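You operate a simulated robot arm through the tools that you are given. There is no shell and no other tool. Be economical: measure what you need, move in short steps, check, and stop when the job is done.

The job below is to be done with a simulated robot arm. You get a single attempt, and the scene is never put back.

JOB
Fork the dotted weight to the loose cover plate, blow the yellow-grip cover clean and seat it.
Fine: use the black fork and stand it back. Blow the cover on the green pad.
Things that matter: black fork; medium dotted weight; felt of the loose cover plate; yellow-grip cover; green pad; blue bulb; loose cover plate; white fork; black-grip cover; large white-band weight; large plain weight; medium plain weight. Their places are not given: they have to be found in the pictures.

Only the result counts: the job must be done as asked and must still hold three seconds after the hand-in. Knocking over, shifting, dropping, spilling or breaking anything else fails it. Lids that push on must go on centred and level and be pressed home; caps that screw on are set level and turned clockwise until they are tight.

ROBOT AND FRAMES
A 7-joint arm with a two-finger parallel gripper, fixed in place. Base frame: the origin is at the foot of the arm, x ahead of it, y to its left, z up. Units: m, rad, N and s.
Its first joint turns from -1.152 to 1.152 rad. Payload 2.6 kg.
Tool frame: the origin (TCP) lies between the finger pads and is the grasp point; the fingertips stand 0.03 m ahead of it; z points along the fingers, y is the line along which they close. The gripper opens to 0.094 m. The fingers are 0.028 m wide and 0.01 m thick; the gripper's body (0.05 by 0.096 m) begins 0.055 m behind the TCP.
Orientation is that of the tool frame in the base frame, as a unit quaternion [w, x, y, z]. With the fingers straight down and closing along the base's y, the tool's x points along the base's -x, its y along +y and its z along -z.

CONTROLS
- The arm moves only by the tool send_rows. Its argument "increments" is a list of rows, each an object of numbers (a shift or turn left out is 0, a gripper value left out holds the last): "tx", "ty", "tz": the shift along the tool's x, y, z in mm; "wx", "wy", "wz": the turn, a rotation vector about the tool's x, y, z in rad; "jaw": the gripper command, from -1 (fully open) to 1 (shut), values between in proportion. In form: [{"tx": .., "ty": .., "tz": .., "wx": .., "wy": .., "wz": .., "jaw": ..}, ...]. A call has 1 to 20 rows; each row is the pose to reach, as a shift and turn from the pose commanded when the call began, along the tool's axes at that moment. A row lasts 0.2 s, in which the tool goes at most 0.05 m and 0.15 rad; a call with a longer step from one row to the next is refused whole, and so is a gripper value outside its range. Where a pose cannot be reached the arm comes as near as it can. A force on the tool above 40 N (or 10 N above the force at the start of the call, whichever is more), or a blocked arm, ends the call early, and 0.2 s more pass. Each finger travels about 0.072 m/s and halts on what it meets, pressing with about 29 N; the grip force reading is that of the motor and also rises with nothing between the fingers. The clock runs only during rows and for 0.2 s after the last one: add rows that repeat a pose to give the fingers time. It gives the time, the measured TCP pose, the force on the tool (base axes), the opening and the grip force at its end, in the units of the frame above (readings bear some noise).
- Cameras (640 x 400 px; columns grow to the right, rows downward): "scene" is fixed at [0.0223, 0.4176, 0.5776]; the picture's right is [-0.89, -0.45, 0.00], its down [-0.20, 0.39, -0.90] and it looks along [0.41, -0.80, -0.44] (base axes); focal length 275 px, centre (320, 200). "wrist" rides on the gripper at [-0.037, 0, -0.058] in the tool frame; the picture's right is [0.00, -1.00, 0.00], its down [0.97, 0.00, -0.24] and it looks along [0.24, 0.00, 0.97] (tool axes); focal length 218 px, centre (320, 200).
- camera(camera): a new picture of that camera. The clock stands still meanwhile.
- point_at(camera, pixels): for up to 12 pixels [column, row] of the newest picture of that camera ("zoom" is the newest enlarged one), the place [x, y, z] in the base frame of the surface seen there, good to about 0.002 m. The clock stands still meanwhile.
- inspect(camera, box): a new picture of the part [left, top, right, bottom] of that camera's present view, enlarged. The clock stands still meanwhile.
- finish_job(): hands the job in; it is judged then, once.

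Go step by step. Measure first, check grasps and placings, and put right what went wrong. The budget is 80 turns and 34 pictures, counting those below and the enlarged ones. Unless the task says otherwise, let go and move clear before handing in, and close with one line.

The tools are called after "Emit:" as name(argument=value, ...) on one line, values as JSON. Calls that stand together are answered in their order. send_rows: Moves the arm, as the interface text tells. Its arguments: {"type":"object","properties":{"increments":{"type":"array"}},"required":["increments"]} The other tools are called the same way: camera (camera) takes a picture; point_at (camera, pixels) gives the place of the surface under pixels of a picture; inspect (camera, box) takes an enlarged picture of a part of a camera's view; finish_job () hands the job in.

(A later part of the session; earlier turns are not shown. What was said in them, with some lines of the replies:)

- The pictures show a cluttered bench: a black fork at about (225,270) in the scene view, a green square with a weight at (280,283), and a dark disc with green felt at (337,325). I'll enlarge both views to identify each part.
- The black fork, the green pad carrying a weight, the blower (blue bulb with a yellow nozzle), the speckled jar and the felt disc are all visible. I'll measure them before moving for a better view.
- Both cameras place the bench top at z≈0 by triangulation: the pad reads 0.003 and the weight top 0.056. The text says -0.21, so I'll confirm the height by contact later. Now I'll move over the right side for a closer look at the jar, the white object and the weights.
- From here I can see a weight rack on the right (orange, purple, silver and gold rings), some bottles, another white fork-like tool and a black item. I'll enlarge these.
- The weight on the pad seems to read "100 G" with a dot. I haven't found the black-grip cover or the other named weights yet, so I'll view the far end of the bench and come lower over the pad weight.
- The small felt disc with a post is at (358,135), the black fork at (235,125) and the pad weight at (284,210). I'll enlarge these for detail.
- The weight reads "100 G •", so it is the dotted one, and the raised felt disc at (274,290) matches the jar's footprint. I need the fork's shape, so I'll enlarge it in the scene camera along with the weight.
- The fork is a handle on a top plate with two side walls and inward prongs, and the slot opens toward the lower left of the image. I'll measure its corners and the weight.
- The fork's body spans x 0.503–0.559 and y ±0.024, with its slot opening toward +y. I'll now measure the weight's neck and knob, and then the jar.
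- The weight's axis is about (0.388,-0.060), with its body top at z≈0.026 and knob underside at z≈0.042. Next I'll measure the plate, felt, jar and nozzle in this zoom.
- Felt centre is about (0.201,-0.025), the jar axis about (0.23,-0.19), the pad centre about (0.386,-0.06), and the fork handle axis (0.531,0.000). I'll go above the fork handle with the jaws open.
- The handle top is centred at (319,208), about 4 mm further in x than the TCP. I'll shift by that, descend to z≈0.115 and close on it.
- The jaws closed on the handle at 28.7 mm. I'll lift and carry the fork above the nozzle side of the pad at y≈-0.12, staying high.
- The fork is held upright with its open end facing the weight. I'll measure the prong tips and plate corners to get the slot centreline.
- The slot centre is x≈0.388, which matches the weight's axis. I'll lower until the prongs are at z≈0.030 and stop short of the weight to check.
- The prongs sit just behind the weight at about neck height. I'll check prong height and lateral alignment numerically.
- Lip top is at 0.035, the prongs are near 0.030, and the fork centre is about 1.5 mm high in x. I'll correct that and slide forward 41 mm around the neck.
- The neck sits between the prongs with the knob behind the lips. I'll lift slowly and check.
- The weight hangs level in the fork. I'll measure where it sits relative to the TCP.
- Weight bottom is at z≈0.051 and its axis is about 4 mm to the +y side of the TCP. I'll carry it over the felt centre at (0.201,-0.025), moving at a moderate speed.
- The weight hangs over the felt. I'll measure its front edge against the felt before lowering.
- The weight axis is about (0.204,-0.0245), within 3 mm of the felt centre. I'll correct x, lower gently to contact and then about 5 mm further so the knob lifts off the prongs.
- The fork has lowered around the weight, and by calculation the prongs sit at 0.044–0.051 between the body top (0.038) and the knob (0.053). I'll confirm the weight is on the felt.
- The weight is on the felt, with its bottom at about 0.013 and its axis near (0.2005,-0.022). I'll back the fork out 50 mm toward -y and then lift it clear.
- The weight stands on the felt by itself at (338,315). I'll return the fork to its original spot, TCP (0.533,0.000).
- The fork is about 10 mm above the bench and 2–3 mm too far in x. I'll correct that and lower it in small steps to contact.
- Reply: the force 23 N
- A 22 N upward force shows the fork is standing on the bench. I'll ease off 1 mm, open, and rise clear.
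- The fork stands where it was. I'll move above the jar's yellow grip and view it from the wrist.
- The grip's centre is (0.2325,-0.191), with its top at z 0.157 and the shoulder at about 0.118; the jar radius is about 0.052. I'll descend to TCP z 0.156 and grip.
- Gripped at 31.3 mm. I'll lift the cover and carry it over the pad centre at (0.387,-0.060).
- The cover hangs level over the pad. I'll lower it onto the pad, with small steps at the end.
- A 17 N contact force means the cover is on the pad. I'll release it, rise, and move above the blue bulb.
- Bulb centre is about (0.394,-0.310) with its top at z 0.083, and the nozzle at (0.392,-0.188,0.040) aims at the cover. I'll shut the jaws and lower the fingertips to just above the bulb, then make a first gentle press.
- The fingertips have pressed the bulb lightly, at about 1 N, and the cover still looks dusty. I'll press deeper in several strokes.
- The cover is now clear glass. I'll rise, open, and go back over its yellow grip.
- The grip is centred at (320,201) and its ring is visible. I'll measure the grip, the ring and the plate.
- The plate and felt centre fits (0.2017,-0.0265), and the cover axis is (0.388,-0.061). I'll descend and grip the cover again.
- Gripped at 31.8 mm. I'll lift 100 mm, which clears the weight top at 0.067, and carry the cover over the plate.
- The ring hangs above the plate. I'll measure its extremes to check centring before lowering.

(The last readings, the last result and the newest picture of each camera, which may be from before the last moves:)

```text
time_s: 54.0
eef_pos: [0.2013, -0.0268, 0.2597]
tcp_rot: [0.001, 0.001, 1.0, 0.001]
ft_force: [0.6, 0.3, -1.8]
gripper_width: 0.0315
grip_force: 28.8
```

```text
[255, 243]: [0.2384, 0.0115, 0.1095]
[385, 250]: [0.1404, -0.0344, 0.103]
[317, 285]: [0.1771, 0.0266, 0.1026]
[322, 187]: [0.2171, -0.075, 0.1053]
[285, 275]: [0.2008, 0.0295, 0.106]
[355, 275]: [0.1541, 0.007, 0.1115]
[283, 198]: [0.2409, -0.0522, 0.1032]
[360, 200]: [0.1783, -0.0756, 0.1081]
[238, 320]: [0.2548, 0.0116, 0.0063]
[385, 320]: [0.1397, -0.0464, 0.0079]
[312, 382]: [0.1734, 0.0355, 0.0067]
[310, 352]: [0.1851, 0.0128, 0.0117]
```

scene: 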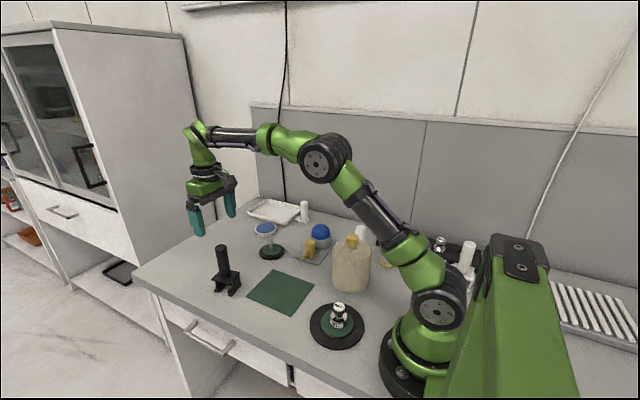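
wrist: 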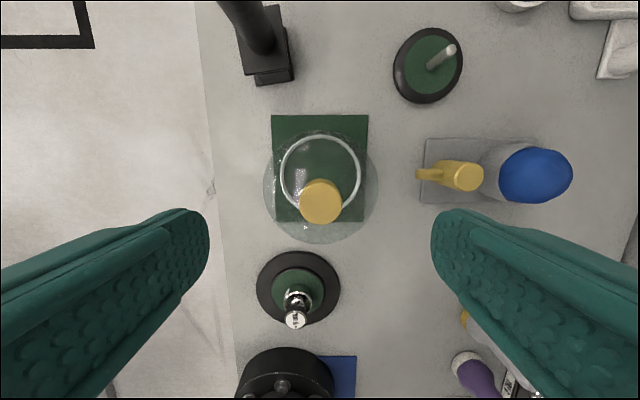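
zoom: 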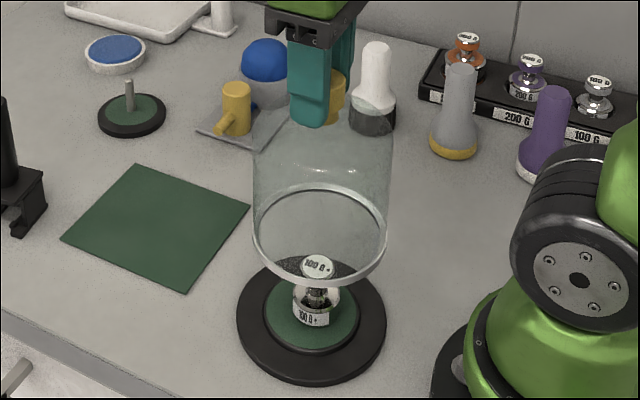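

The ring appears about 3–5 mm to the -x side of the plate centre. I'll shift +3 mm in x, lower until the ring is just above the plate where parallax is small, and compare again.

Emit:
send_rows(increments=[{"tx": -3, "tz": 10, "jaw": 1}, {"tx": -3, "tz": 30}, {"tx": -3, "tz": 55}, {"tx": -3, "tz": 75}, {"tx": -3, "tz": 85}, {"tx": -3, "tz": 85}])

Emit:
inspect(camera="scene", box=[295, 285, 380, 355])

```text
time_s: 55.4
eef_pos: [0.2038, -0.0257, 0.1728]
tcp_rot: [0.001, 0.0, 1.0, 0.002]
ft_force: [-0.8, 0.3, -1.6]
gripper_width: 0.0312
grip_force: 29.2
```

```text
5.71 times, centred on (338, 320) of scene
```

zoom: 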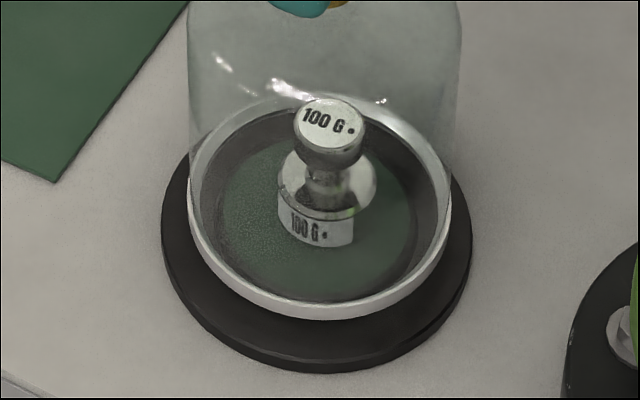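

The ring is within about 1 mm laterally now. I'll measure front and side points of both the ring and the plate to check the depth direction.

Emit:
point_at(camera="zoom", pixels=[[320, 312], [190, 225], [451, 230], [240, 290], [400, 290], [317, 355], [165, 245], [470, 245], [220, 320], [415, 325], [318, 300], [316, 240]])

```text
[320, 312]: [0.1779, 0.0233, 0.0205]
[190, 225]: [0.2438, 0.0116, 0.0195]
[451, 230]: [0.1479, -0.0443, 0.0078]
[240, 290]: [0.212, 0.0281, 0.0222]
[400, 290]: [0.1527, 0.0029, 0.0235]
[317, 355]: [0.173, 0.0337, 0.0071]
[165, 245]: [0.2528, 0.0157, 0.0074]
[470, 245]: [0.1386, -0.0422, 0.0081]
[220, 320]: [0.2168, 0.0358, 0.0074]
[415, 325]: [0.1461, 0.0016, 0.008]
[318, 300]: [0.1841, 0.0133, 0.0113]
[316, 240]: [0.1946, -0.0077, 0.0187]
```

The ring centre at (0.2015,-0.025) and plate centre at (0.2017,-0.026) agree within about 1 mm. I'll lower to the plate and press lightly home.

Emit:
send_rows(increments=[{"tx": -0.4, "ty": -0.3, "tz": 3, "jaw": 1}, {"tx": -0.4, "ty": -0.3, "tz": 5}, {"tx": -0.4, "ty": -0.3, "tz": 7}, {"tx": -0.4, "ty": -0.3, "tz": 8}, {"tx": -0.4, "ty": -0.3, "tz": 9}, {"tx": -0.4, "ty": -0.3, "tz": 9}])

```text
time_s: 56.8
eef_pos: [0.2056, -0.0251, 0.1651]
tcp_rot: [0.001, 0.001, 1.0, 0.001]
ft_force: [-0.7, -0.5, -1.7]
gripper_width: 0.0315
grip_force: 28.5
```

There's no contact yet (-1.7 N). I'll keep lowering in 0.7 mm steps.

Emit:
send_rows(increments=[{"tz": 0.7, "jaw": 1}, {"tz": 1.4}, {"tz": 2.1}, {"tz": 2.1}])

```text
time_s: 57.8
eef_pos: [0.2056, -0.0269, 0.164]
tcp_rot: [0.001, 0.001, 1.0, 0.001]
ft_force: [-6.5, 1.9, 21.5]
gripper_width: 0.0315
grip_force: 29.3
```

A 21 N contact force at flange height (about 0.007) shows the cover is seated on the plate. I'll ease off, release and rise clear.

Emit:
send_rows(increments=[{"tz": -0.8, "jaw": 1}, {"tz": -0.8, "jaw": 1}, {"tz": -0.8, "jaw": 0}, {"tz": -0.8, "jaw": -1}, {"tz": -0.8, "jaw": -1}, {"tz": -0.8, "jaw": -1}, {"tz": -30}, {"tz": -70}, {"tz": -110}, {"tz": -150, "tx": -30}, {"tz": -170, "tx": -75}, {"tz": -170, "tx": -115}, {"tz": -170, "tx": -115}])

Emit:
inspect(camera="scene", box=[200, 200, 400, 360])

```text
time_s: 60.6
eef_pos: [0.3195, -0.026, 0.3336]
tcp_rot: [0.001, 0.001, 1.0, 0.001]
ft_force: [0.2, 0.3, 0.5]
gripper_width: 0.0939
grip_force: 0.1
```

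```text
2.50 times, centred on (300, 280) of scene
```

zoom: 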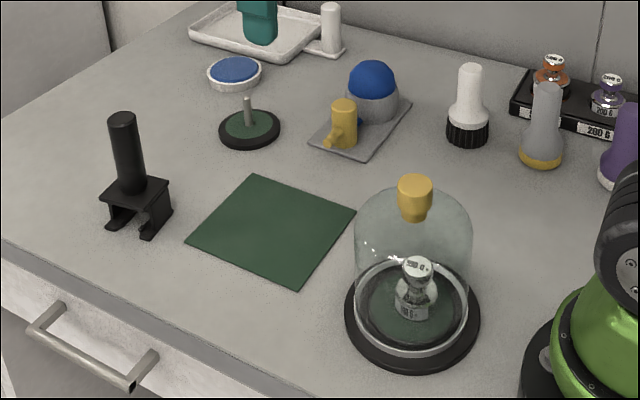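

The cover looks seated with the weight inside and the fork standing. I'll use one overhead wrist picture to confirm centring.

Emit:
inspect(camera="wrist", box=[210, 210, 430, 380])

Emit:
point_at(camera="scene", pixels=[[346, 275], [222, 248]])

```text
2.35 times, centred on (320, 295) of wrist
```

zoom: 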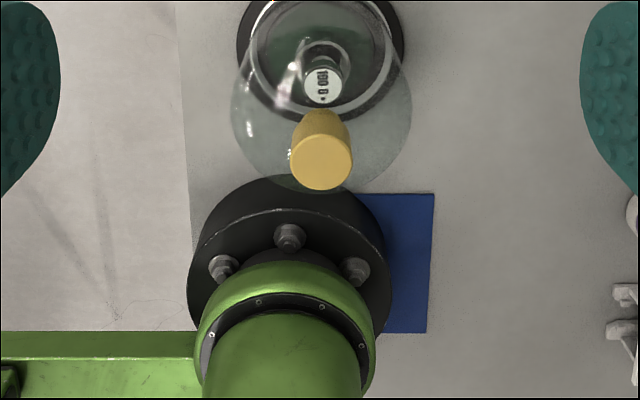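

```text
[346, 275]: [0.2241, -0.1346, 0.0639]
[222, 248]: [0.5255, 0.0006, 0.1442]
```

From above, the plate spans columns 237–405 and the ring 246–397, so the cover is centred. The dotted weight is inside and the fork is back in place, so I'm handing in.

Emit:
finish_job()

```text
The job is handed in.
```

The dotted 100 g weight is on the plate's felt and the yellow-grip cover, blown clean on the green pad, is seated over it; the black fork is back in its spot, and I've handed the job in.
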